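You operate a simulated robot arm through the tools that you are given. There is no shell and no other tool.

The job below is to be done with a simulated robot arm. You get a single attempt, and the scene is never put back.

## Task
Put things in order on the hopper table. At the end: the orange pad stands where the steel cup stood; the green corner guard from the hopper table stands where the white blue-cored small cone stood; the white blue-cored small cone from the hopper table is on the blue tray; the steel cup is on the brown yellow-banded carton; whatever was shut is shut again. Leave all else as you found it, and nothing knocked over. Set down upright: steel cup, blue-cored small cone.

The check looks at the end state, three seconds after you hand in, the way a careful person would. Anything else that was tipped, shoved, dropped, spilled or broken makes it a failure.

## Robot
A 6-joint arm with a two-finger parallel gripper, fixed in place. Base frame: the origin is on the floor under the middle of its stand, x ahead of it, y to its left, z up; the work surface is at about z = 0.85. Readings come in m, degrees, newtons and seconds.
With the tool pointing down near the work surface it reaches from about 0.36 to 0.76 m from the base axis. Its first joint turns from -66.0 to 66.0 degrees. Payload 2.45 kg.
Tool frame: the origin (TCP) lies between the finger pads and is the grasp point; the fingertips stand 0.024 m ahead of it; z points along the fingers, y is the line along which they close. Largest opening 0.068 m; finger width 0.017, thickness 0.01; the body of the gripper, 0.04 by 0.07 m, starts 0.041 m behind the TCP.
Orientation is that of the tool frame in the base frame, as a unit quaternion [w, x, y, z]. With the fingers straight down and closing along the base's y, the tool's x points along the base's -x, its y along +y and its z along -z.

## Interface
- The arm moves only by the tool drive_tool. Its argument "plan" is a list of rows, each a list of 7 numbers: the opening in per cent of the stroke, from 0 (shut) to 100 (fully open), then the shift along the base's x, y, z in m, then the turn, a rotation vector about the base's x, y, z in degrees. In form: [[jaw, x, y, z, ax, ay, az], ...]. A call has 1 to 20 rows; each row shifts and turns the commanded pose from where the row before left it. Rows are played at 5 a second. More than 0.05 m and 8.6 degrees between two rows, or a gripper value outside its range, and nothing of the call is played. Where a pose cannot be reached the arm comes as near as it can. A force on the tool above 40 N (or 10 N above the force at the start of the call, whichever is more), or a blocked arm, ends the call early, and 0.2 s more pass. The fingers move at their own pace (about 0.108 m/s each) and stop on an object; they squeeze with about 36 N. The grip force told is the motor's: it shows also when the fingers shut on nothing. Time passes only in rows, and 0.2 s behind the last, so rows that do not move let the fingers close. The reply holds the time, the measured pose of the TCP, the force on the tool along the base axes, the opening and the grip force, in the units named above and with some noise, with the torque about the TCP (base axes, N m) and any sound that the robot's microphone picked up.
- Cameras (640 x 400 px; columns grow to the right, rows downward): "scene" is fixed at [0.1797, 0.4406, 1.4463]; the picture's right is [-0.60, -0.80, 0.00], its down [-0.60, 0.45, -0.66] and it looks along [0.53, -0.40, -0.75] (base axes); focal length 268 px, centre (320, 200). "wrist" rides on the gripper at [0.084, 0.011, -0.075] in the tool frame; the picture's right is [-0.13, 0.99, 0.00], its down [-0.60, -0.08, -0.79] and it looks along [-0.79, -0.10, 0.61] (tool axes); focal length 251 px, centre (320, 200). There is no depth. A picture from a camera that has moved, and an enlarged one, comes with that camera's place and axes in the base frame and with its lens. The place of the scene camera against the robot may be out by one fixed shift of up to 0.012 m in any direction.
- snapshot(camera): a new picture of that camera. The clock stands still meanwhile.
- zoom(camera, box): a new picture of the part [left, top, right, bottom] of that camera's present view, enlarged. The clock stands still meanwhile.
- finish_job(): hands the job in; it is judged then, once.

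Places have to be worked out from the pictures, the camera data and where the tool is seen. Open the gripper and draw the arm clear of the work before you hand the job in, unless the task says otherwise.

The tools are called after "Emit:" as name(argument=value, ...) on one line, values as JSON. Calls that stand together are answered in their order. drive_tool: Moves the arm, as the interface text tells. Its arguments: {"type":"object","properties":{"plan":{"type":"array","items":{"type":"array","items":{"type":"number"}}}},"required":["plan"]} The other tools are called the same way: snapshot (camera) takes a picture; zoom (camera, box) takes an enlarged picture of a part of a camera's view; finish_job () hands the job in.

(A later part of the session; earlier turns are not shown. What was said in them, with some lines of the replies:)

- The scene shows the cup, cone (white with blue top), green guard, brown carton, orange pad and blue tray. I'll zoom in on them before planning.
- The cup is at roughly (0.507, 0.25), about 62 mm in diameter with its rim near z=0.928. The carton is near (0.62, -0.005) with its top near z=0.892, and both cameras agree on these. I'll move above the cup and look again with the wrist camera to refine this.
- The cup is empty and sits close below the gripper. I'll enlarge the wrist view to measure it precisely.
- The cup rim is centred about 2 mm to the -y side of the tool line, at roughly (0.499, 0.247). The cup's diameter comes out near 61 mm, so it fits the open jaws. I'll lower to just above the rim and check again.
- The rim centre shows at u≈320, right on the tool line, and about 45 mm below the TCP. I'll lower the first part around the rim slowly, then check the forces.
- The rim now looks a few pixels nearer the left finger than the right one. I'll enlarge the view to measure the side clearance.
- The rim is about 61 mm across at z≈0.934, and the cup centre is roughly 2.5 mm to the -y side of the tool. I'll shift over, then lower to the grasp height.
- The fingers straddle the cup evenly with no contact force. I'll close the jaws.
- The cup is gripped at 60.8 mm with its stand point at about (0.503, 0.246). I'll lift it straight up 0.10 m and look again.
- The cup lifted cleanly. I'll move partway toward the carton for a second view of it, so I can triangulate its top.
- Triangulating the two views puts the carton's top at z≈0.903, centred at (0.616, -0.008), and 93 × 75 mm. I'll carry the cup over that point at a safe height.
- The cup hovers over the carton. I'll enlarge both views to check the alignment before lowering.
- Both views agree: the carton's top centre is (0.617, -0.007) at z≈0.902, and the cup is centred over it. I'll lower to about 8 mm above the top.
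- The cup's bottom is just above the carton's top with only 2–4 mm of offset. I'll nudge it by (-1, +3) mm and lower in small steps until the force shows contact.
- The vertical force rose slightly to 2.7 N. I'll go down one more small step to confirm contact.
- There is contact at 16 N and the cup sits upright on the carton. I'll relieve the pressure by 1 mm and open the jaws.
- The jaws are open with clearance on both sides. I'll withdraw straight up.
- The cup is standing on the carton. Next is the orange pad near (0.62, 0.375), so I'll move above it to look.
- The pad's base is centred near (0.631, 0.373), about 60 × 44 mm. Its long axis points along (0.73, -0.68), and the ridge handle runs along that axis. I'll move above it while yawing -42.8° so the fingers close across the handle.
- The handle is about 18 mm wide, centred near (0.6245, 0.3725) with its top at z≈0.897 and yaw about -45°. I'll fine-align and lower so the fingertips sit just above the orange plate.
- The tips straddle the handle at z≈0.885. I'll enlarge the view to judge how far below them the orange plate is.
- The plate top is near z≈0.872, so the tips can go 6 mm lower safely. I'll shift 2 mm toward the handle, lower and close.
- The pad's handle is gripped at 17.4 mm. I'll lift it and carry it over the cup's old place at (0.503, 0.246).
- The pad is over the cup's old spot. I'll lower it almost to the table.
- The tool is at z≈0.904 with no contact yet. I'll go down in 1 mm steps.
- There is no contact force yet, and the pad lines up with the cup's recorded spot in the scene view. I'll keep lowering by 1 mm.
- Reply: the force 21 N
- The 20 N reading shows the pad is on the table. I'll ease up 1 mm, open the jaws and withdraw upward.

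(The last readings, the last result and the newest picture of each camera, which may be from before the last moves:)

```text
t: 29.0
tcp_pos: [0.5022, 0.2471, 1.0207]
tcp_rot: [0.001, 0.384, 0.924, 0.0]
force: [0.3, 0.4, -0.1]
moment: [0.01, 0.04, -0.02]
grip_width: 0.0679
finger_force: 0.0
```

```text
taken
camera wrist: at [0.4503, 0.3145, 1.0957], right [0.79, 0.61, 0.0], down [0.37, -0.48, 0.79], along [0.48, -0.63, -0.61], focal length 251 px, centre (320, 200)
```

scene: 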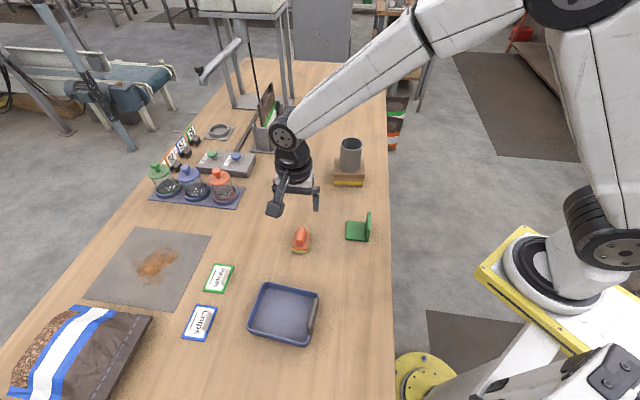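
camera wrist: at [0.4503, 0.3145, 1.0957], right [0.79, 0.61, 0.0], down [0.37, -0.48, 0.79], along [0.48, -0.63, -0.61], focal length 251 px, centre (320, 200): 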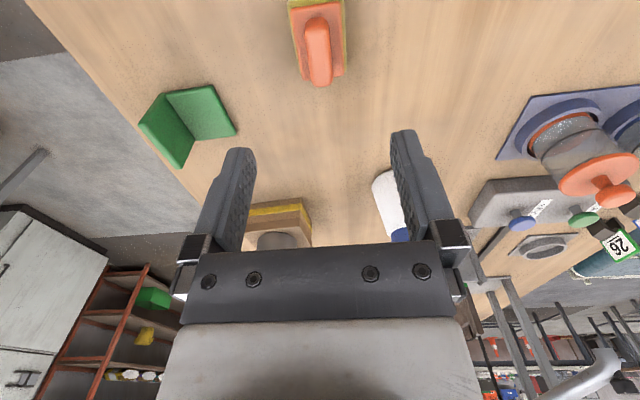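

The pad stands where the cup stood. I'll yaw back to 0 and move above the cone near (0.71, 0.16) to measure it.

Emit:
drive_tool(plan=[[100, 0.0, 0.0, 0.03, 0, 0, 7.52], [100, 0.036, -0.0178, 0, 0, 0, 7.52], [100, 0.036, -0.0178, 0, 0, 0, 7.52], [100, 0.036, -0.0178, 0, 0, 0, 7.52], [100, 0.036, -0.0178, 0, 0, 0, 7.52], [100, 0.036, -0.0178, 0, 0, 0, 7.5], [100, 0, 0, 0, 0, 0, 0], [100, 0, 0, 0, 0, 0, 0]])

Emit:
snapshot(camera="wrist")

Emit:
zoom(camera="wrist", box=[230, 30, 410, 160])

```text
t: 30.8
tcp_pos: [0.6818, 0.1592, 1.054]
tcp_rot: [0.0, -0.001, 1.0, 0.0]
force: [0.3, 0.4, 0.1]
moment: [0.03, -0.01, 0.02]
grip_width: 0.0681
finger_force: 0.1
```

```text
taken
camera wrist: at [0.5967, 0.1698, 1.1291], right [0.13, 0.99, 0.0], down [0.6, -0.08, 0.79], along [0.79, -0.1, -0.61], focal length 251 px, centre (320, 200)
```

wrist: 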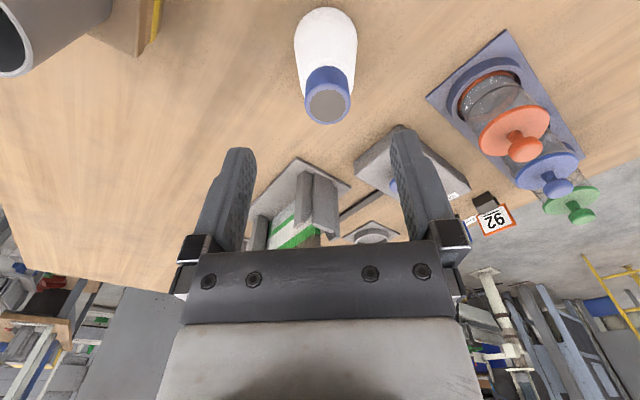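

```text
3.08 times, centred on (320, 95) of wrist
camera zoom: at [0.5967, 0.1698, 1.1291], right [0.13, 0.99, 0.0], down [0.6, -0.08, 0.79], along [0.79, -0.1, -0.61], focal length 774 px, centre (320, 523)
```

zoom: 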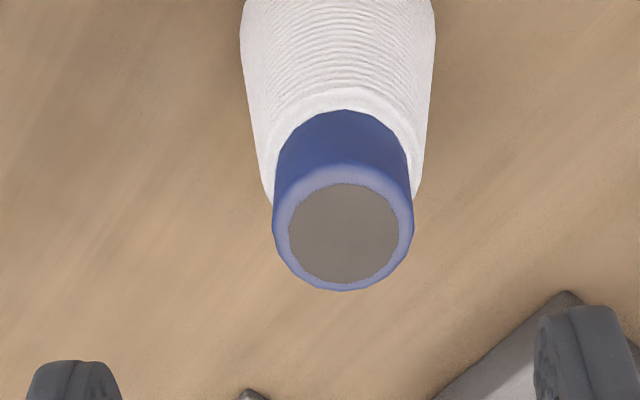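

The cone's blue core top is at (0.7025, 0.162, 0.959), about 34 mm wide, with the yarn shoulder near z≈0.936. I'll centre over it and lower so the tips stop just above the shoulder.

Emit:
drive_tool(plan=[[100, 0.0214, 0.0034, 0, 0, 0, 0], [100, 0, 0, -0.025, 0, 0, 0], [100, 0, 0, -0.025, 0, 0, 0], [100, 0, 0, -0.02, 0, 0, 0], [100, 0, 0, -0.012, 0, 0, 0], [100, 0, 0, 0, 0, 0, 0], [100, 0, 0, 0, 0, 0, 0]])

Emit:
snapshot(camera="wrist")

Emit:
zoom(camera="scene", box=[240, 110, 350, 200])

```text
t: 32.4
tcp_pos: [0.7022, 0.1623, 0.9699]
tcp_rot: [-0.001, 0.0, 1.0, 0.0]
force: [0.1, 0.8, 0.0]
moment: [-0.01, -0.02, -0.02]
grip_width: 0.0682
finger_force: 0.0
```

```text
taken
camera wrist: at [0.6186, 0.1717, 1.0455], right [0.13, 0.99, 0.0], down [0.6, -0.08, 0.79], along [0.79, -0.1, -0.61], focal length 251 px, centre (320, 200)
```

wrist: 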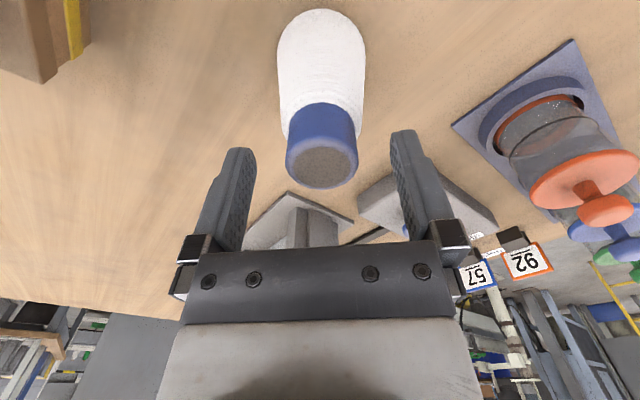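

```text
4.44 times, centred on (295, 155) of scene
camera zoom: at [0.1797, 0.4406, 1.4463], right [-0.6, -0.8, 0.0], down [-0.6, 0.45, -0.66], along [0.53, -0.4, -0.75], focal length 1189 px, centre (431, 400)
```

zoom: 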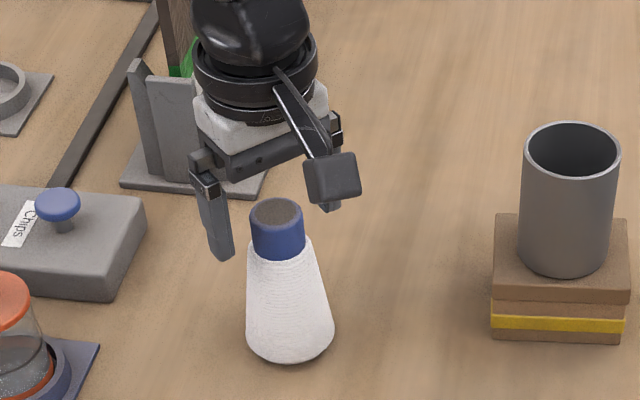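

The core is centred between the fingers. I'll lower 7 mm more and close.

Emit:
drive_tool(plan=[[100, 0, 0, -0.004, 0, 0, 0], [100, 0, 0, -0.003, 0, 0, 0], [100, 0, 0, 0, 0, 0, 0], [0, 0, 0, 0, 0, 0, 0], [0, 0, 0, 0, 0, 0, 0], [0, 0, 0, 0, 0, 0, 0]])

Emit:
zoom(camera="wrist", box=[230, 30, 410, 250])

```text
t: 33.8
tcp_pos: [0.7041, 0.1624, 0.9626]
tcp_rot: [0.0, 0.0, 1.0, 0.0]
force: [0.5, 1.0, 5.0]
moment: [0.08, 0.0, 0.02]
grip_width: 0.0329
finger_force: 36.1
```

```text
1.82 times, centred on (320, 140) of wrist
camera zoom: at [0.6185, 0.1726, 1.0384], right [0.13, 0.99, 0.0], down [0.6, -0.08, 0.79], along [0.79, -0.1, -0.61], focal length 457 px, centre (320, 309)
```

zoom: 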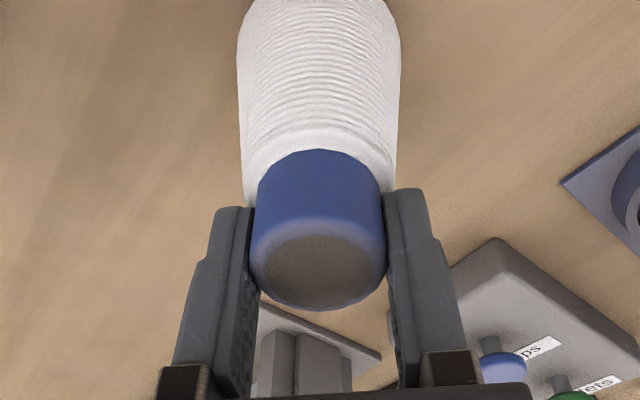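

The cone is gripped on its core at 32.9 mm. I'll lift it straight up 0.10 m while looking closely at the blue tray.

Emit:
drive_tool(plan=[[0, 0, 0, 0.02, 0, 0, 0], [0, 0, 0, 0.04, 0, 0, 0], [0, 0, 0, 0.04, 0, 0, 0], [0, 0, 0, 0, 0, 0, 0]])

Emit:
zoom(camera="scene", box=[230, 270, 340, 355])

Emit:
snapshot(camera="wrist")

```text
t: 34.8
tcp_pos: [0.7025, 0.1614, 1.0641]
tcp_rot: [0.0, 0.0, 1.0, 0.0]
force: [-0.3, -0.3, -2.2]
moment: [0.01, -0.02, 0.0]
grip_width: 0.0327
finger_force: 36.2
```

```text
4.71 times, centred on (285, 312) of scene
camera zoom: at [0.1797, 0.4406, 1.4463], right [-0.6, -0.8, 0.0], down [-0.6, 0.45, -0.66], along [0.53, -0.4, -0.75], focal length 1259 px, centre (485, -329)
```

zoom: 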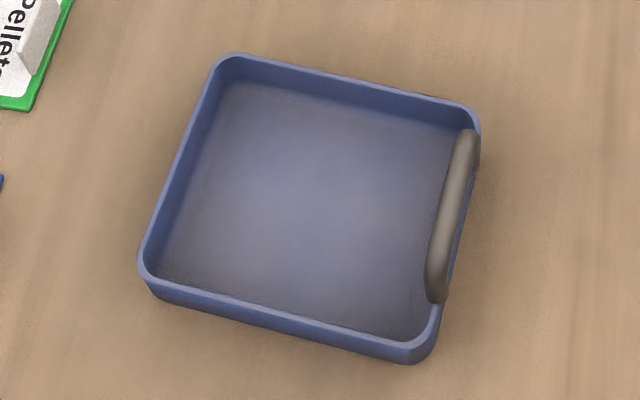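

```text
taken
camera wrist: at [0.6185, 0.1719, 1.14], right [0.13, 0.99, 0.0], down [0.6, -0.08, 0.79], along [0.79, -0.1, -0.61], focal length 251 px, centre (320, 200)
```

wrist: 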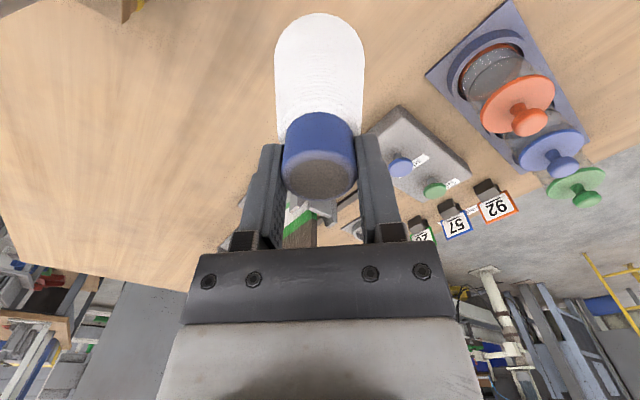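

The tray is empty, with its handle bar on one side. Its floor centre is near (0.378, 0.380) after correcting for the scene camera shift. I'll carry the cone there at height.

Emit:
drive_tool(plan=[[0, -0.0361, 0.0242, 0, 0, 0, 0], [0, -0.0361, 0.0242, 0, 0, 0, 0], [0, -0.0361, 0.0242, 0, 0, 0, 0], [0, -0.0361, 0.0242, 0, 0, 0, 0], [0, -0.0361, 0.0242, 0, 0, 0, 0], [0, -0.0361, 0.0242, 0, 0, 0, 0], [0, -0.0361, 0.0242, 0, 0, 0, 0], [0, -0.0361, 0.0242, 0, 0, 0, 0], [0, -0.0361, 0.0242, 0, 0, 0, 0], [0, 0, 0, 0, 0, 0, 0], [0, 0, 0, 0, 0, 0, 0]])

Emit:
snapshot(camera="scene")

Emit:
snapshot(camera="wrist")

```text
t: 37.2
tcp_pos: [0.3766, 0.379, 1.0623]
tcp_rot: [0.0, -0.001, 1.0, 0.0]
force: [0.4, -0.4, -2.6]
moment: [0.03, -0.02, -0.02]
grip_width: 0.0329
finger_force: 35.7
```

```text
taken
```

scene: 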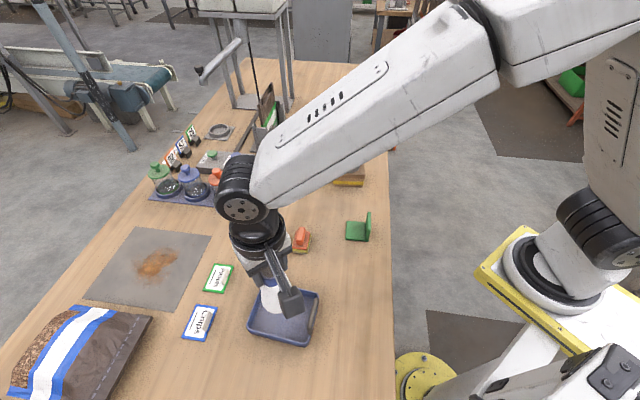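

```text
taken
camera wrist: at [0.2924, 0.3892, 1.1389], right [0.13, 0.99, 0.0], down [0.6, -0.08, 0.79], along [0.79, -0.1, -0.61], focal length 251 px, centre (320, 200)
```

wrist: 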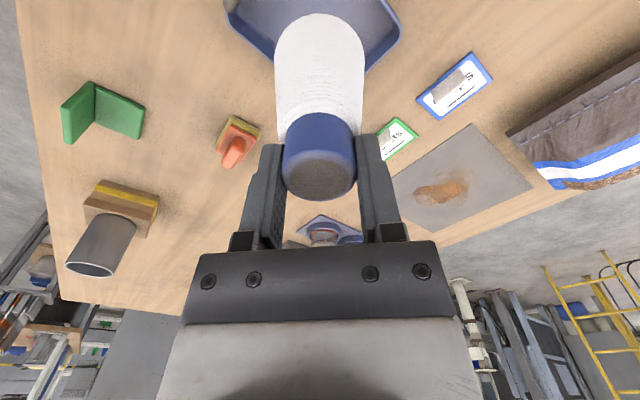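

The tray corners in the wrist view match my estimate, so the cone is centred over the floor at (0.377, 0.379). I'll lower it to about 1 cm above the floor.

Emit:
drive_tool(plan=[[0, 0, 0, -0.025, 0, 0, 0], [0, 0, 0, -0.025, 0, 0, 0], [0, 0, 0, -0.02, 0, 0, 0], [0, 0, 0, -0.012, 0, 0, 0], [0, 0, 0, 0, 0, 0, 0], [0, 0, 0, 0, 0, 0, 0]])

Emit:
zoom(camera="scene", box=[220, 250, 350, 360])

```text
t: 38.6
tcp_pos: [0.3786, 0.3799, 0.9795]
tcp_rot: [0.0, 0.0, 1.0, 0.0]
force: [-0.2, -0.5, -3.3]
moment: [0.0, 0.0, -0.02]
grip_width: 0.0328
finger_force: 36.2
```

```text
3.64 times, centred on (285, 305) of scene
camera zoom: at [0.1797, 0.4407, 1.4463], right [-0.6, -0.8, 0.0], down [-0.6, 0.45, -0.66], along [0.53, -0.4, -0.75], focal length 973 px, centre (447, -182)
```

zoom: 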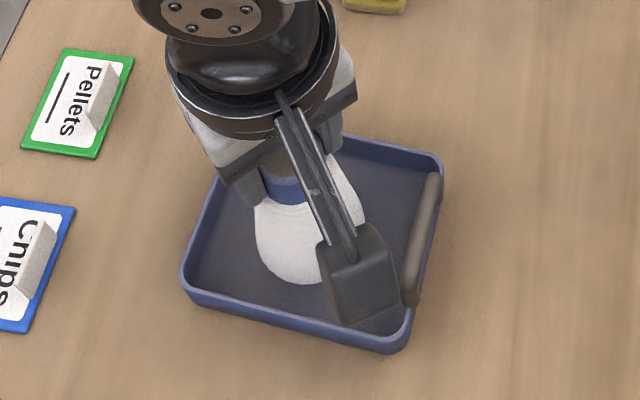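

The cone is well inside the tray walls. I'll lower it in small steps to find the floor.

Emit:
drive_tool(plan=[[0, 0, 0, -0.004, 0, 0, 0], [0, 0, 0, -0.003, 0, 0, 0], [0, 0, 0, -0.002, 0, 0, 0], [0, 0, 0, 0, 0, 0, 0]])

```text
t: 39.6
tcp_pos: [0.379, 0.3801, 0.971]
tcp_rot: [0.0, 0.0, 1.0, 0.0]
force: [0.0, 0.4, -3.4]
moment: [0.0, -0.06, 0.01]
grip_width: 0.0326
finger_force: 35.8
```

No contact yet, since the force still shows only the cone's weight. I'll continue in 1.5 mm steps.

Emit:
drive_tool(plan=[[0, 0, 0, -0.0015, 0, 0, 0], [0, 0, 0, -0.0015, 0, 0, 0], [0, 0, 0, 0, 0, 0, 0]])

```text
t: 40.4
tcp_pos: [0.3776, 0.3798, 0.9691]
tcp_rot: [0.0, 0.0, 1.0, 0.001]
force: [-0.4, 0.2, -3.0]
moment: [-0.02, -0.02, -0.01]
grip_width: 0.0326
finger_force: 36.5
```

Still hanging free at z≈0.968. I'll go down another 2 mm.

Emit:
drive_tool(plan=[[0, 0, 0, -0.001, 0, 0, 0], [0, 0, 0, -0.001, 0, 0, 0], [0, 0, 0, 0, 0, 0, 0]])

```text
t: 41.2
tcp_pos: [0.3769, 0.3806, 0.9675]
tcp_rot: [0.0, 0.001, 1.0, 0.0]
force: [-0.6, -3.9, 10.1]
moment: [-0.3, 0.14, 0.01]
grip_width: 0.0328
finger_force: 36.2
```

Contact at 10 N. I'll ease up slightly, open the jaws, and withdraw straight up.

Emit:
drive_tool(plan=[[0, 0, 0, 0.0006, 0, 0, 0], [0, 0, 0, 0, 0, 0, 0], [100, 0, 0, 0, 0, 0, 0], [100, 0, 0, 0, 0, 0, 0], [100, 0, 0, 0.015, 0, 0, 0], [100, 0, 0, 0.03, 0, 0, 0], [100, 0, 0, 0.04, 0, 0, 0], [100, 0, 0, 0, 0, 0, 0]])

Emit:
snapshot(camera="wrist")

Emit:
zoom(camera="scene", box=[220, 250, 350, 360])

```text
t: 43.0
tcp_pos: [0.3795, 0.3803, 1.0534]
tcp_rot: [0.0, 0.0, 1.0, 0.0]
force: [0.5, -0.2, 1.1]
moment: [0.03, 0.0, -0.02]
grip_width: 0.0682
finger_force: 0.1
```

```text
taken
camera wrist: at [0.2943, 0.3906, 1.1285], right [0.13, 0.99, 0.0], down [0.6, -0.08, 0.79], along [0.79, -0.1, -0.61], focal length 251 px, centre (320, 200)
```

wrist: 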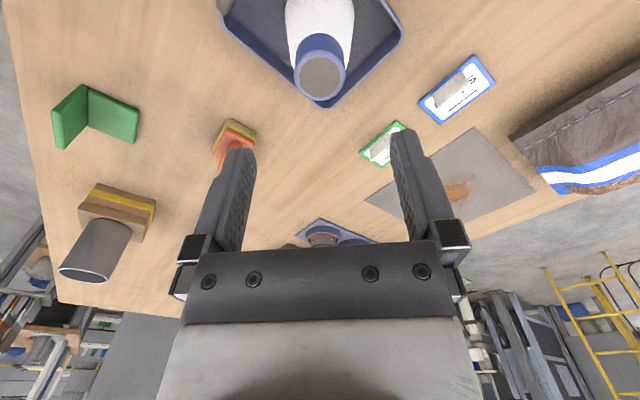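

```text
3.64 times, centred on (285, 305) of scene
camera zoom: at [0.1797, 0.4406, 1.4463], right [-0.6, -0.8, 0.0], down [-0.6, 0.45, -0.66], along [0.53, -0.4, -0.75], focal length 973 px, centre (447, -182)
```

zoom: 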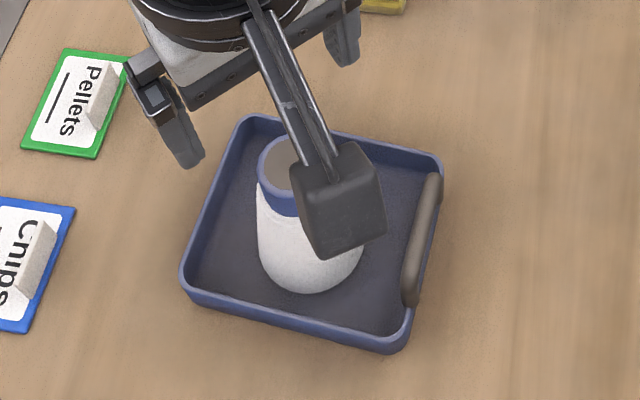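

The cone stands upright in the tray. Next is the green guard, so I'll move above it near (0.43, 0.11) to look at its shape.

Emit:
drive_tool(plan=[[100, 0.0035, -0.045, 0, 0, 0, 0], [100, 0.0035, -0.045, 0, 0, 0, 0], [100, 0.0035, -0.045, -0.006, 0, 0, 0], [100, 0.0035, -0.045, -0.006, 0, 0, 0], [100, 0.0035, -0.045, -0.006, 0, 0, 0], [100, 0.0035, -0.045, -0.006, 0, 0, 0], [100, 0, 0, 0, 0, 0, 0], [100, 0, 0, 0, 0, 0, 0]])

Emit:
snapshot(camera="wrist")

Emit:
snapshot(camera="scene")

```text
t: 44.8
tcp_pos: [0.3993, 0.1112, 1.0281]
tcp_rot: [0.0, 0.0, 1.0, 0.001]
force: [0.0, -1.1, -0.2]
moment: [-0.01, -0.01, -0.02]
grip_width: 0.0679
finger_force: 0.2
```

```text
taken
camera wrist: at [0.3146, 0.1223, 1.1033], right [0.13, 0.99, 0.0], down [0.6, -0.08, 0.79], along [0.79, -0.1, -0.61], focal length 251 px, centre (320, 200)
```

wrist: 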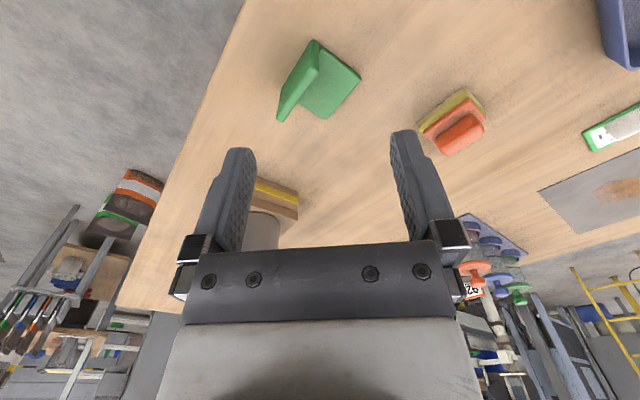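

```text
taken
```

scene: 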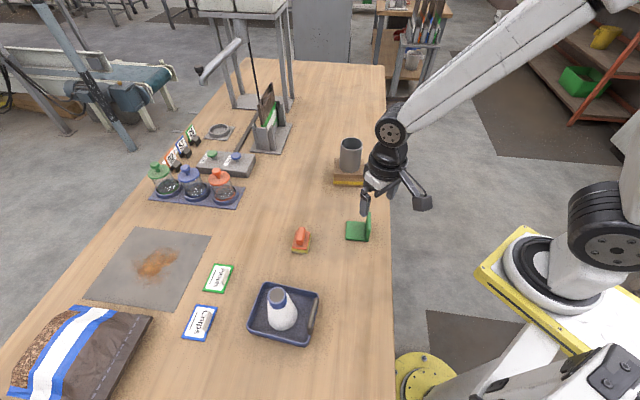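

Emit:
zoom(camera="wrist", box=[250, 20, 390, 140])

Emit:
zoom(camera="scene", box=[330, 200, 390, 250])

```text
3.33 times, centred on (320, 80) of wrist
camera zoom: at [0.3146, 0.1223, 1.1033], right [0.13, 0.99, 0.0], down [0.6, -0.08, 0.79], along [0.79, -0.1, -0.61], focal length 838 px, centre (320, 600)
```

zoom: 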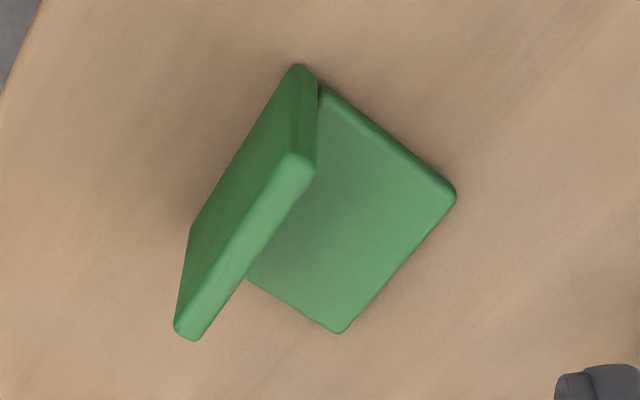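

```text
8.00 times, centred on (360, 225) of scene
camera zoom: at [0.1797, 0.4406, 1.4463], right [-0.6, -0.8, 0.0], down [-0.6, 0.45, -0.66], along [0.53, -0.4, -0.75], focal length 2141 px, centre (0, 0)
```

zoom: 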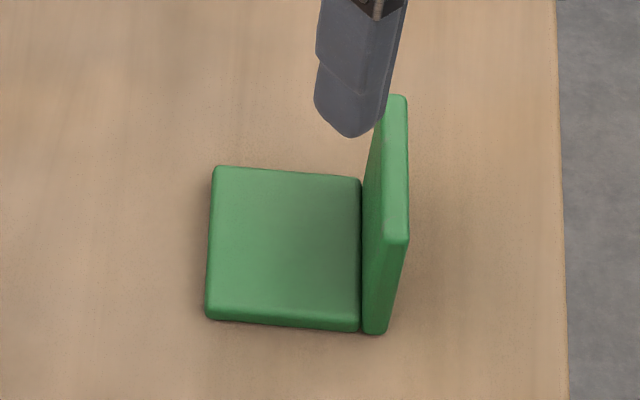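

The guard's wall is about 8 mm thick and 57 mm long along (0.74, -0.68), with its top at z≈0.90 and centred near (0.429, 0.0875). The flat plate extends to the +y side. I'll align over the wall with a yaw of -42.5° and lower to just above it.

Emit:
drive_tool(plan=[[100, 0.006, -0.0047, -0.0136, 0, 0, -8.5], [100, 0.006, -0.0047, -0.0136, 0, 0, -8.5], [100, 0.006, -0.0047, -0.0136, 0, 0, -8.5], [100, 0.006, -0.0047, -0.0136, 0, 0, -8.5], [100, 0.006, -0.0047, -0.0136, 0, 0, -8.5], [100, 0, 0, 0, 0, 0, 0], [100, 0, 0, 0, 0, 0, 0]])

Emit:
snapshot(camera="wrist")

Emit:
zoom(camera="wrist", box=[220, 30, 420, 170])

```text
t: 46.4
tcp_pos: [0.4295, 0.0883, 0.9603]
tcp_rot: [0.0, 0.363, 0.932, 0.0]
force: [0.0, 0.1, 0.0]
moment: [-0.01, 0.01, 0.01]
grip_width: 0.0682
finger_force: 0.1
```

```text
taken
camera wrist: at [0.3732, 0.1516, 1.0346], right [0.77, 0.64, 0.0], down [0.39, -0.47, 0.79], along [0.51, -0.61, -0.61], focal length 251 px, centre (320, 200)
```

wrist: 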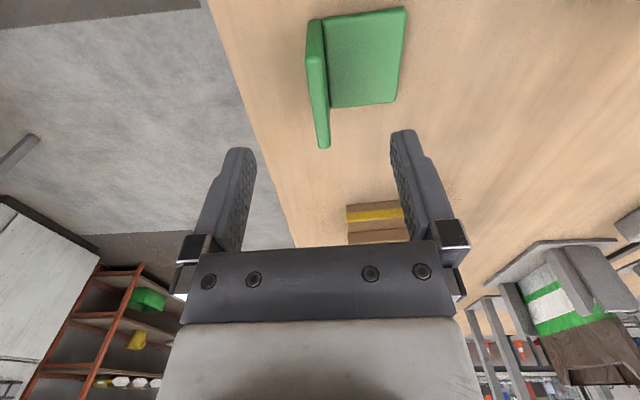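

```text
2.86 times, centred on (320, 100) of wrist
camera zoom: at [0.3732, 0.1516, 1.0346], right [0.77, 0.64, 0.0], down [0.39, -0.47, 0.79], along [0.51, -0.61, -0.61], focal length 718 px, centre (320, 486)
```

zoom: 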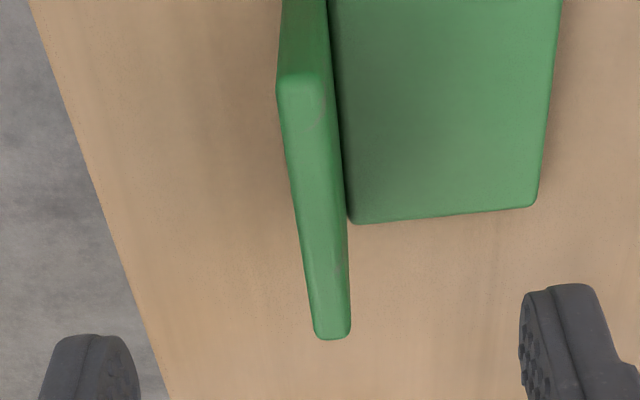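

The wall is centred between the fingers within about 1 mm. I'll lower so the tips stop roughly 1 cm above the plate, then check.

Emit:
drive_tool(plan=[[100, 0.001, -0.001, -0.02, 0, 0, 0], [100, 0, 0, -0.02, 0, 0, 0], [100, 0, 0, -0.015, 0, 0, 0], [100, 0, 0, -0.011, 0, 0, 0], [100, 0, 0, 0, 0, 0, 0], [100, 0, 0, 0, 0, 0, 0]])

Emit:
snapshot(camera="wrist")

Emit:
zoom(camera="scene", box=[310, 180, 410, 260])

```text
t: 47.8
tcp_pos: [0.4307, 0.086, 0.8939]
tcp_rot: [0.0, 0.363, 0.932, 0.0]
force: [0.1, 0.4, 1.3]
moment: [-0.02, -0.04, -0.02]
grip_width: 0.068
finger_force: 0.2
```

```text
taken
camera wrist: at [0.3752, 0.1502, 0.9694], right [0.77, 0.64, 0.0], down [0.39, -0.47, 0.79], along [0.51, -0.61, -0.61], focal length 251 px, centre (320, 200)
```

wrist: 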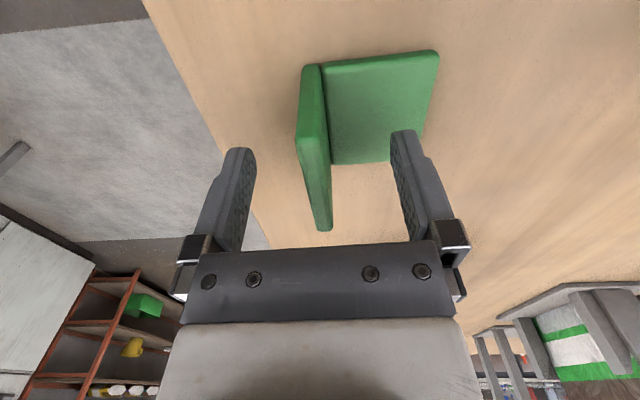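

```text
5.00 times, centred on (360, 220) of scene
camera zoom: at [0.1797, 0.4406, 1.4463], right [-0.6, -0.8, 0.0], down [-0.6, 0.45, -0.66], along [0.53, -0.4, -0.75], focal length 1338 px, centre (120, 100)
```

zoom: 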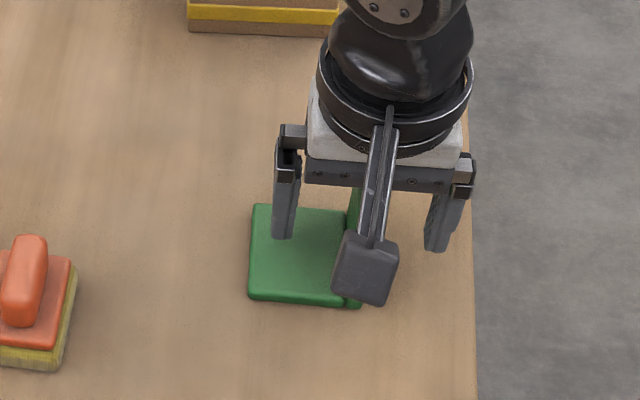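

The wall is between the fingers with no contact force. I'll close the jaws.

Emit:
drive_tool(plan=[[0, 0, 0, 0, 0, 0, 0], [0, 0, 0, 0, 0, 0, 0], [0, 0, 0, 0, 0, 0, 0], [0, 0, 0, 0, 0, 0, 0]])

Emit:
snapshot(camera="wrist")

```text
t: 48.8
tcp_pos: [0.4305, 0.0863, 0.8945]
tcp_rot: [0.0, 0.362, 0.932, 0.0]
force: [-1.2, 0.0, -0.2]
moment: [0.02, -0.02, 0.02]
grip_width: 0.008
finger_force: 30.0
```

```text
taken
camera wrist: at [0.3751, 0.1502, 0.9695], right [0.77, 0.64, 0.0], down [0.39, -0.47, 0.79], along [0.51, -0.61, -0.61], focal length 251 px, centre (320, 200)
```

wrist: 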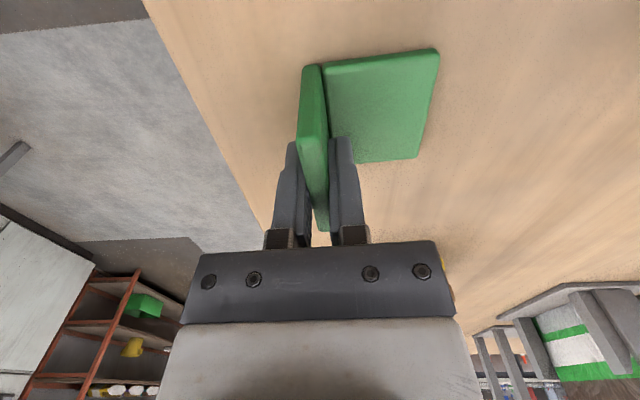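

The wall is gripped at 8 mm. I'll lift and carry the guard so that its footprint centre ends over the cone's old spot at (0.7035, 0.1625).

Emit:
drive_tool(plan=[[0, 0, 0, 0.02, 0, 0, 0], [0, 0, 0, 0.04, 0, 0, 0], [0, 0.0429, 0.0097, 0.01, 0, 0, 0], [0, 0.0429, 0.0097, 0, 0, 0, 0], [0, 0.0429, 0.0097, 0, 0, 0, 0], [0, 0.0429, 0.0097, 0, 0, 0, 0], [0, 0.0429, 0.0097, 0, 0, 0, 0], [0, 0.0429, 0.0097, 0, 0, 0, 0], [0, 0, 0, 0, 0, 0, 0], [0, 0, 0, 0, 0, 0, 0]])

Emit:
snapshot(camera="scene")

Emit:
snapshot(camera="wrist")

Emit:
zoom(camera="scene", box=[220, 140, 400, 260])

```text
t: 51.0
tcp_pos: [0.6878, 0.1421, 0.964]
tcp_rot: [-0.001, 0.362, 0.932, -0.001]
force: [0.1, -1.0, -0.3]
moment: [0.01, -0.02, -0.03]
grip_width: 0.0078
finger_force: 30.6
```

```text
taken
```

scene: 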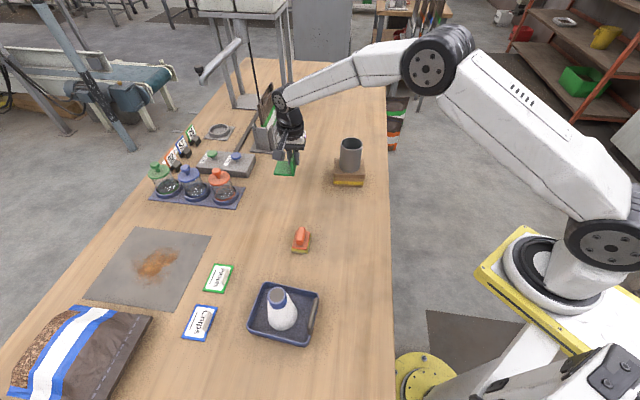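

```text
taken
camera wrist: at [0.6327, 0.2065, 1.0391], right [0.77, 0.64, 0.0], down [0.39, -0.47, 0.79], along [0.51, -0.61, -0.61], focal length 251 px, centre (320, 200)
```

wrist: 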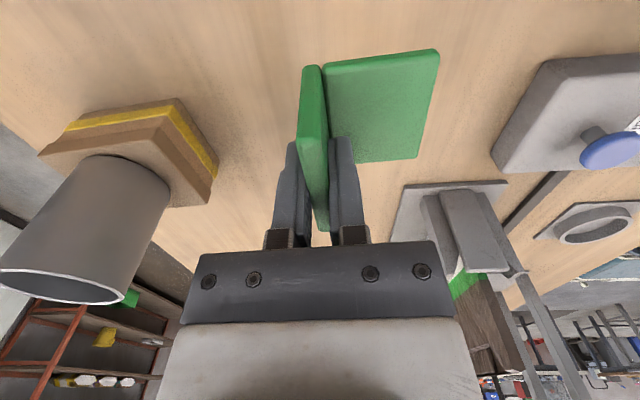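

```text
3.33 times, centred on (310, 200) of scene
camera zoom: at [0.1797, 0.4406, 1.4463], right [-0.6, -0.8, 0.0], down [-0.6, 0.45, -0.66], along [0.53, -0.4, -0.75], focal length 892 px, centre (353, 200)
```

zoom: 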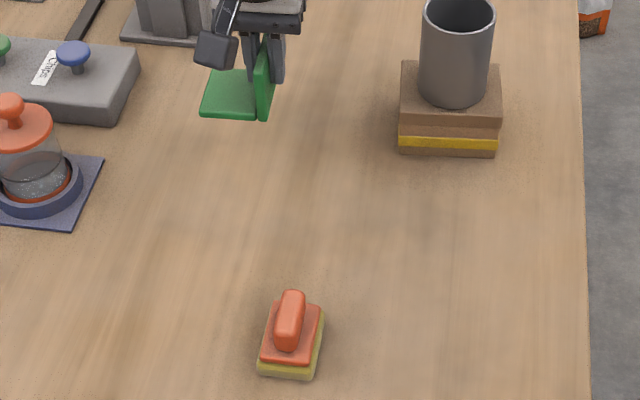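

The guard hovers clear of the carton and the other things. I'll lower it almost to the table.

Emit:
drive_tool(plan=[[0, 0, 0, -0.02, 0, 0, 0], [0, 0, 0, -0.02, 0, 0, 0], [0, 0, 0, -0.02, 0, 0, 0], [0, 0, 0, -0.007, 0, 0, 0], [0, 0, 0, 0, 0, 0, 0], [0, 0, 0, 0, 0, 0, 0]])

Emit:
zoom(camera="scene", box=[220, 140, 400, 260])

```text
t: 52.4
tcp_pos: [0.687, 0.1427, 0.897]
tcp_rot: [0.0, 0.362, 0.932, 0.0]
force: [0.5, 1.0, -0.5]
moment: [0.0, -0.02, 0.0]
grip_width: 0.008
finger_force: 30.0
```

```text
3.33 times, centred on (310, 200) of scene
camera zoom: at [0.1797, 0.4406, 1.4463], right [-0.6, -0.8, 0.0], down [-0.6, 0.45, -0.66], along [0.53, -0.4, -0.75], focal length 892 px, centre (353, 200)
```

zoom: 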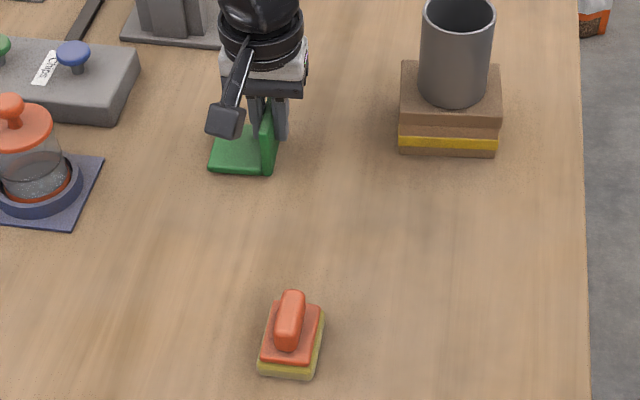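

The guard's footprint centre matches the cone's old spot in the scene view. I'll lower in small steps to contact.

Emit:
drive_tool(plan=[[0, 0, 0, -0.001, 0, 0, 0], [0, 0, 0, -0.001, 0, 0, 0], [0, 0, 0, 0, 0, 0, 0]])

```text
t: 53.2
tcp_pos: [0.6873, 0.1442, 0.8942]
tcp_rot: [0.0, 0.363, 0.932, 0.0]
force: [-0.1, 0.7, -0.4]
moment: [-0.03, 0.0, 0.0]
grip_width: 0.0081
finger_force: 30.0
```

No contact yet, so I'll go down 1 mm more at a time.

Emit:
drive_tool(plan=[[0, 0, 0, -0.001, 0, 0, 0], [0, 0, 0, 0, 0, 0, 0]])

```text
t: 53.8
tcp_pos: [0.6871, 0.1433, 0.895]
tcp_rot: [0.0, 0.362, 0.932, -0.001]
force: [-0.4, -0.5, 1.5]
moment: [0.01, 0.04, 0.05]
grip_width: 0.008
finger_force: 30.3
```

The force is just starting to rise (1.5 N), so the guard is nearly touching. I'll take one more 1 mm step.

Emit:
drive_tool(plan=[[0, 0, 0, -0.001, 0, 0, 0], [0, 0, 0, 0, 0, 0, 0]])

```text
t: 54.4
tcp_pos: [0.6887, 0.1438, 0.8948]
tcp_rot: [0.0, 0.362, 0.932, 0.001]
force: [-2.4, -2.9, 10.2]
moment: [0.16, 0.21, 0.05]
grip_width: 0.008
finger_force: 30.1
```

Contact at 10 N. I'll ease up slightly, open the jaws and withdraw straight up.

Emit:
drive_tool(plan=[[0, 0, 0, 0.0007, 0, 0, 0], [0, 0, 0, 0, 0, 0, 0], [70, 0, 0, 0, 0, 0, 0], [70, 0, 0, 0, 0, 0, 0], [70, 0, 0, 0.015, 0, 0, 0], [70, 0, 0, 0.03, 0, 0, 0], [70, 0, 0, 0.04, 0, 0, 0], [100, 0, 0, 0.04, 0, 0, 0], [100, 0, 0, 0.03, 0, 0, 0], [100, 0, 0, 0, 0, 0, 0]])

Emit:
snapshot(camera="wrist")

Emit:
snapshot(camera="scene")

```text
t: 56.6
tcp_pos: [0.6875, 0.1431, 1.0476]
tcp_rot: [0.001, 0.362, 0.932, 0.0]
force: [-0.1, -0.2, 0.1]
moment: [0.0, 0.01, 0.01]
grip_width: 0.0679
finger_force: 0.0
```

```text
taken
camera wrist: at [0.6316, 0.2072, 1.1233], right [0.77, 0.64, 0.0], down [0.39, -0.47, 0.79], along [0.51, -0.61, -0.61], focal length 251 px, centre (320, 200)
```

wrist: 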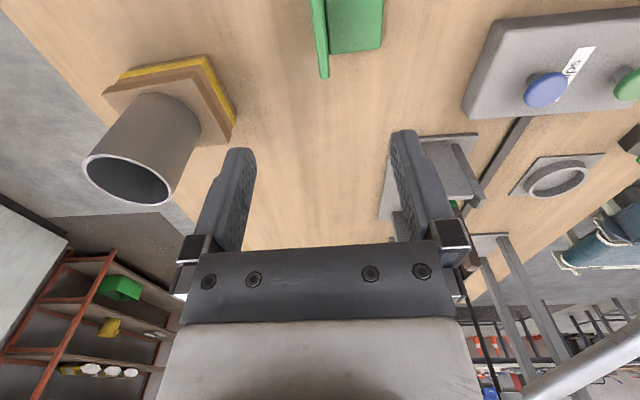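

```text
taken
```

scene: 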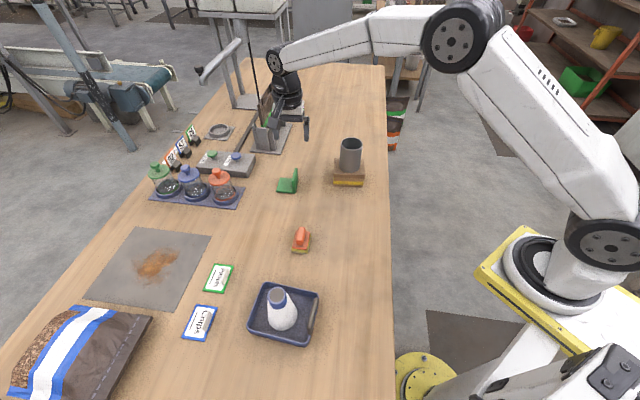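

All four things are placed. I'll raise the arm and bring it back to its starting pose, clear of the work, then check everything.

Emit:
drive_tool(plan=[[100, 0, 0, 0.045, 0, 0, 0], [100, 0, 0, 0.045, 0, 0, 0], [100, -0.044, -0.0063, 0.012, 0, 0, 8.5], [100, -0.044, -0.0063, 0.012, 0, 0, 8.5], [100, -0.044, -0.0063, 0.012, 0, 0, 8.5], [100, -0.044, -0.0063, 0.012, 0, 0, 8.5], [100, -0.044, -0.0063, 0.012, 0, 0, 8.5], [100, -0.044, -0.0063, 0.01, 0, 0, 0], [100, 0, 0, 0, 0, 0, 0], [100, 0, 0, 0, 0, 0, 0]])

Emit:
snapshot(camera="scene")

Emit:
zoom(camera="scene", box=[220, 140, 400, 260])

Emit:
zoom(camera="scene", box=[160, 230, 400, 390])

Emit:
zoom(camera="scene", box=[140, 60, 320, 180])

Emit:
snapshot(camera="wrist")

```text
t: 58.8
tcp_pos: [0.4234, 0.1039, 1.2094]
tcp_rot: [0.0, 0.0, 1.0, 0.0]
force: [0.3, 0.8, 0.2]
moment: [-0.02, 0.0, -0.01]
grip_width: 0.0681
finger_force: 0.0
```

```text
taken
```

scene: 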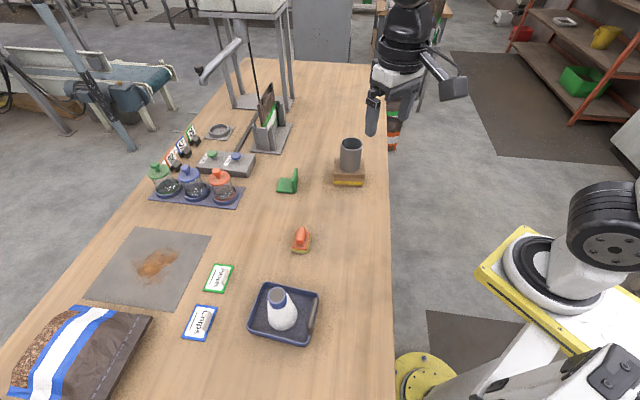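

```text
3.33 times, centred on (310, 200) of scene
camera zoom: at [0.1797, 0.4406, 1.4463], right [-0.6, -0.8, 0.0], down [-0.6, 0.45, -0.66], along [0.53, -0.4, -0.75], focal length 892 px, centre (353, 200)
```

zoom: 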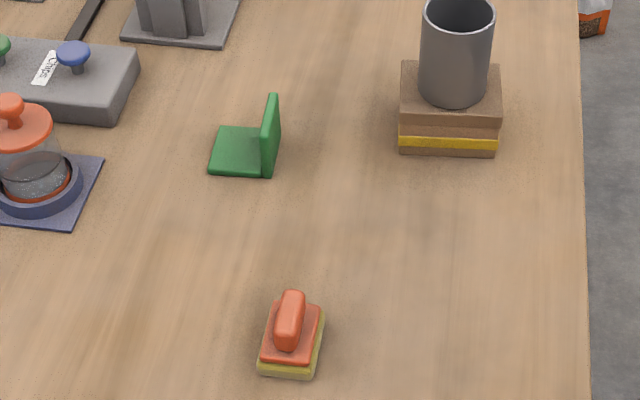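

```text
2.50 times, centred on (280, 310) of scene
camera zoom: at [0.1797, 0.4406, 1.4463], right [-0.6, -0.8, 0.0], down [-0.6, 0.45, -0.66], along [0.53, -0.4, -0.75], focal length 669 px, centre (420, -75)
```

zoom: 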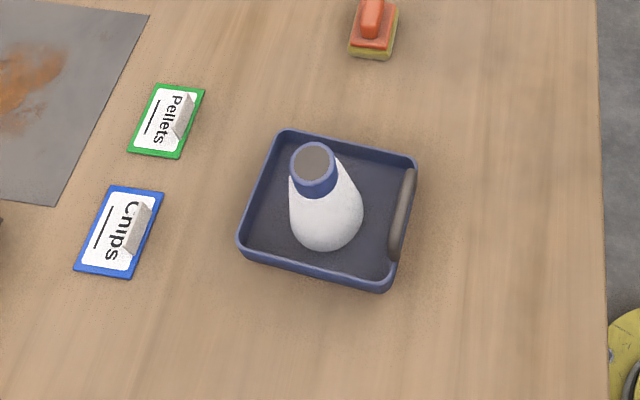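

```text
3.33 times, centred on (230, 120) of scene
camera zoom: at [0.1797, 0.4406, 1.4463], right [-0.6, -0.8, 0.0], down [-0.6, 0.45, -0.66], along [0.53, -0.4, -0.75], focal length 892 px, centre (620, 467)
```

zoom: 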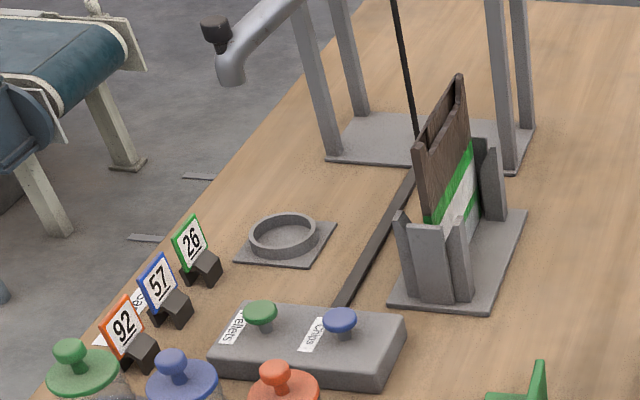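

```text
taken
camera wrist: at [0.3382, 0.1158, 1.285], right [0.13, 0.99, 0.0], down [0.6, -0.08, 0.79], along [0.79, -0.1, -0.61], focal length 251 px, centre (320, 200)
```

wrist: 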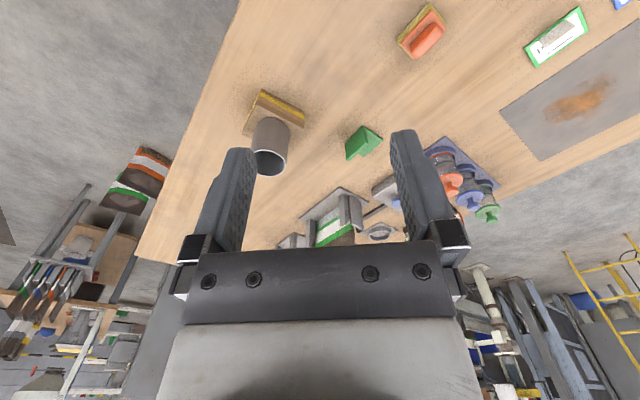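

Everything looks right. I'll check more closely how the cup sits on the carton.

Emit:
zoom(camera="scene", box=[320, 125, 380, 195])

Emit:
zoom(camera="wrist", box=[230, 80, 320, 185])

```text
5.71 times, centred on (350, 160) of scene
camera zoom: at [0.1797, 0.4406, 1.4463], right [-0.6, -0.8, 0.0], down [-0.6, 0.45, -0.66], along [0.53, -0.4, -0.75], focal length 1529 px, centre (149, 429)
```

zoom: 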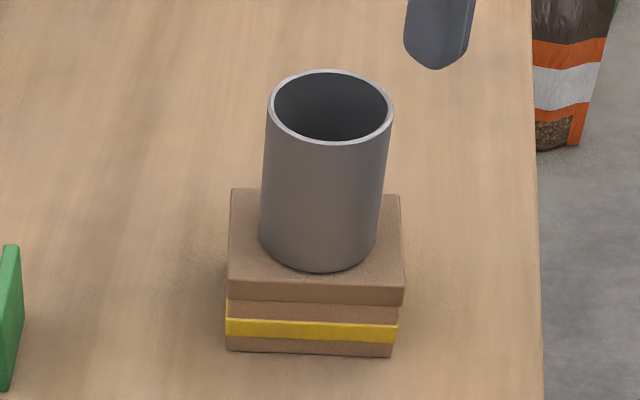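

```text
3.81 times, centred on (275, 132) of wrist
camera zoom: at [0.3382, 0.1158, 1.285], right [0.13, 0.99, 0.0], down [0.6, -0.08, 0.79], along [0.79, -0.1, -0.61], focal length 958 px, centre (491, 457)
```

zoom: 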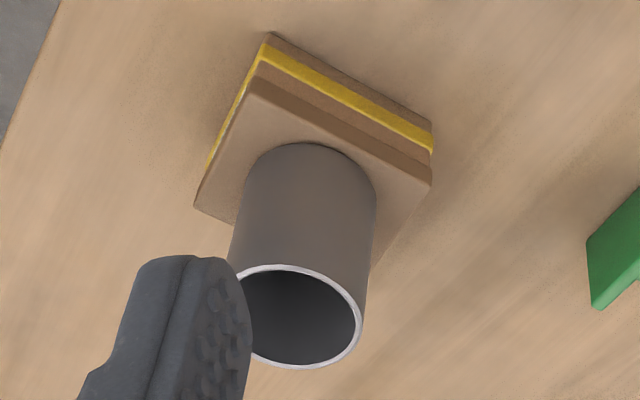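

The cup stands upright and fully on the carton's top. The pad and guard are on their spots, the cone is upright in the tray, nothing else moved, and the arm is clear with the jaws open. I'm handing in the job.

Emit:
finish_job()

```text
The job is handed in.
```

The job is done and handed in. Everything was in place when I checked the final pictures:

- **Steel cup:** it stands upright on the brown yellow-banded carton, with its whole base on the top.
- **Orange pad:** it stands where the steel cup stood.
- **Blue-cored small cone:** it stands upright on the floor of the blue tray.
- **Green corner guard:** it stands where the cone stood, facing the same way as before. I centred its footprint on that spot.

I didn't need to open anything, so nothing had to be shut again. Nothing was knocked over, and nothing else on the table appears to have moved. The arm is back at its starting pose, clear of the table, with the jaws open.
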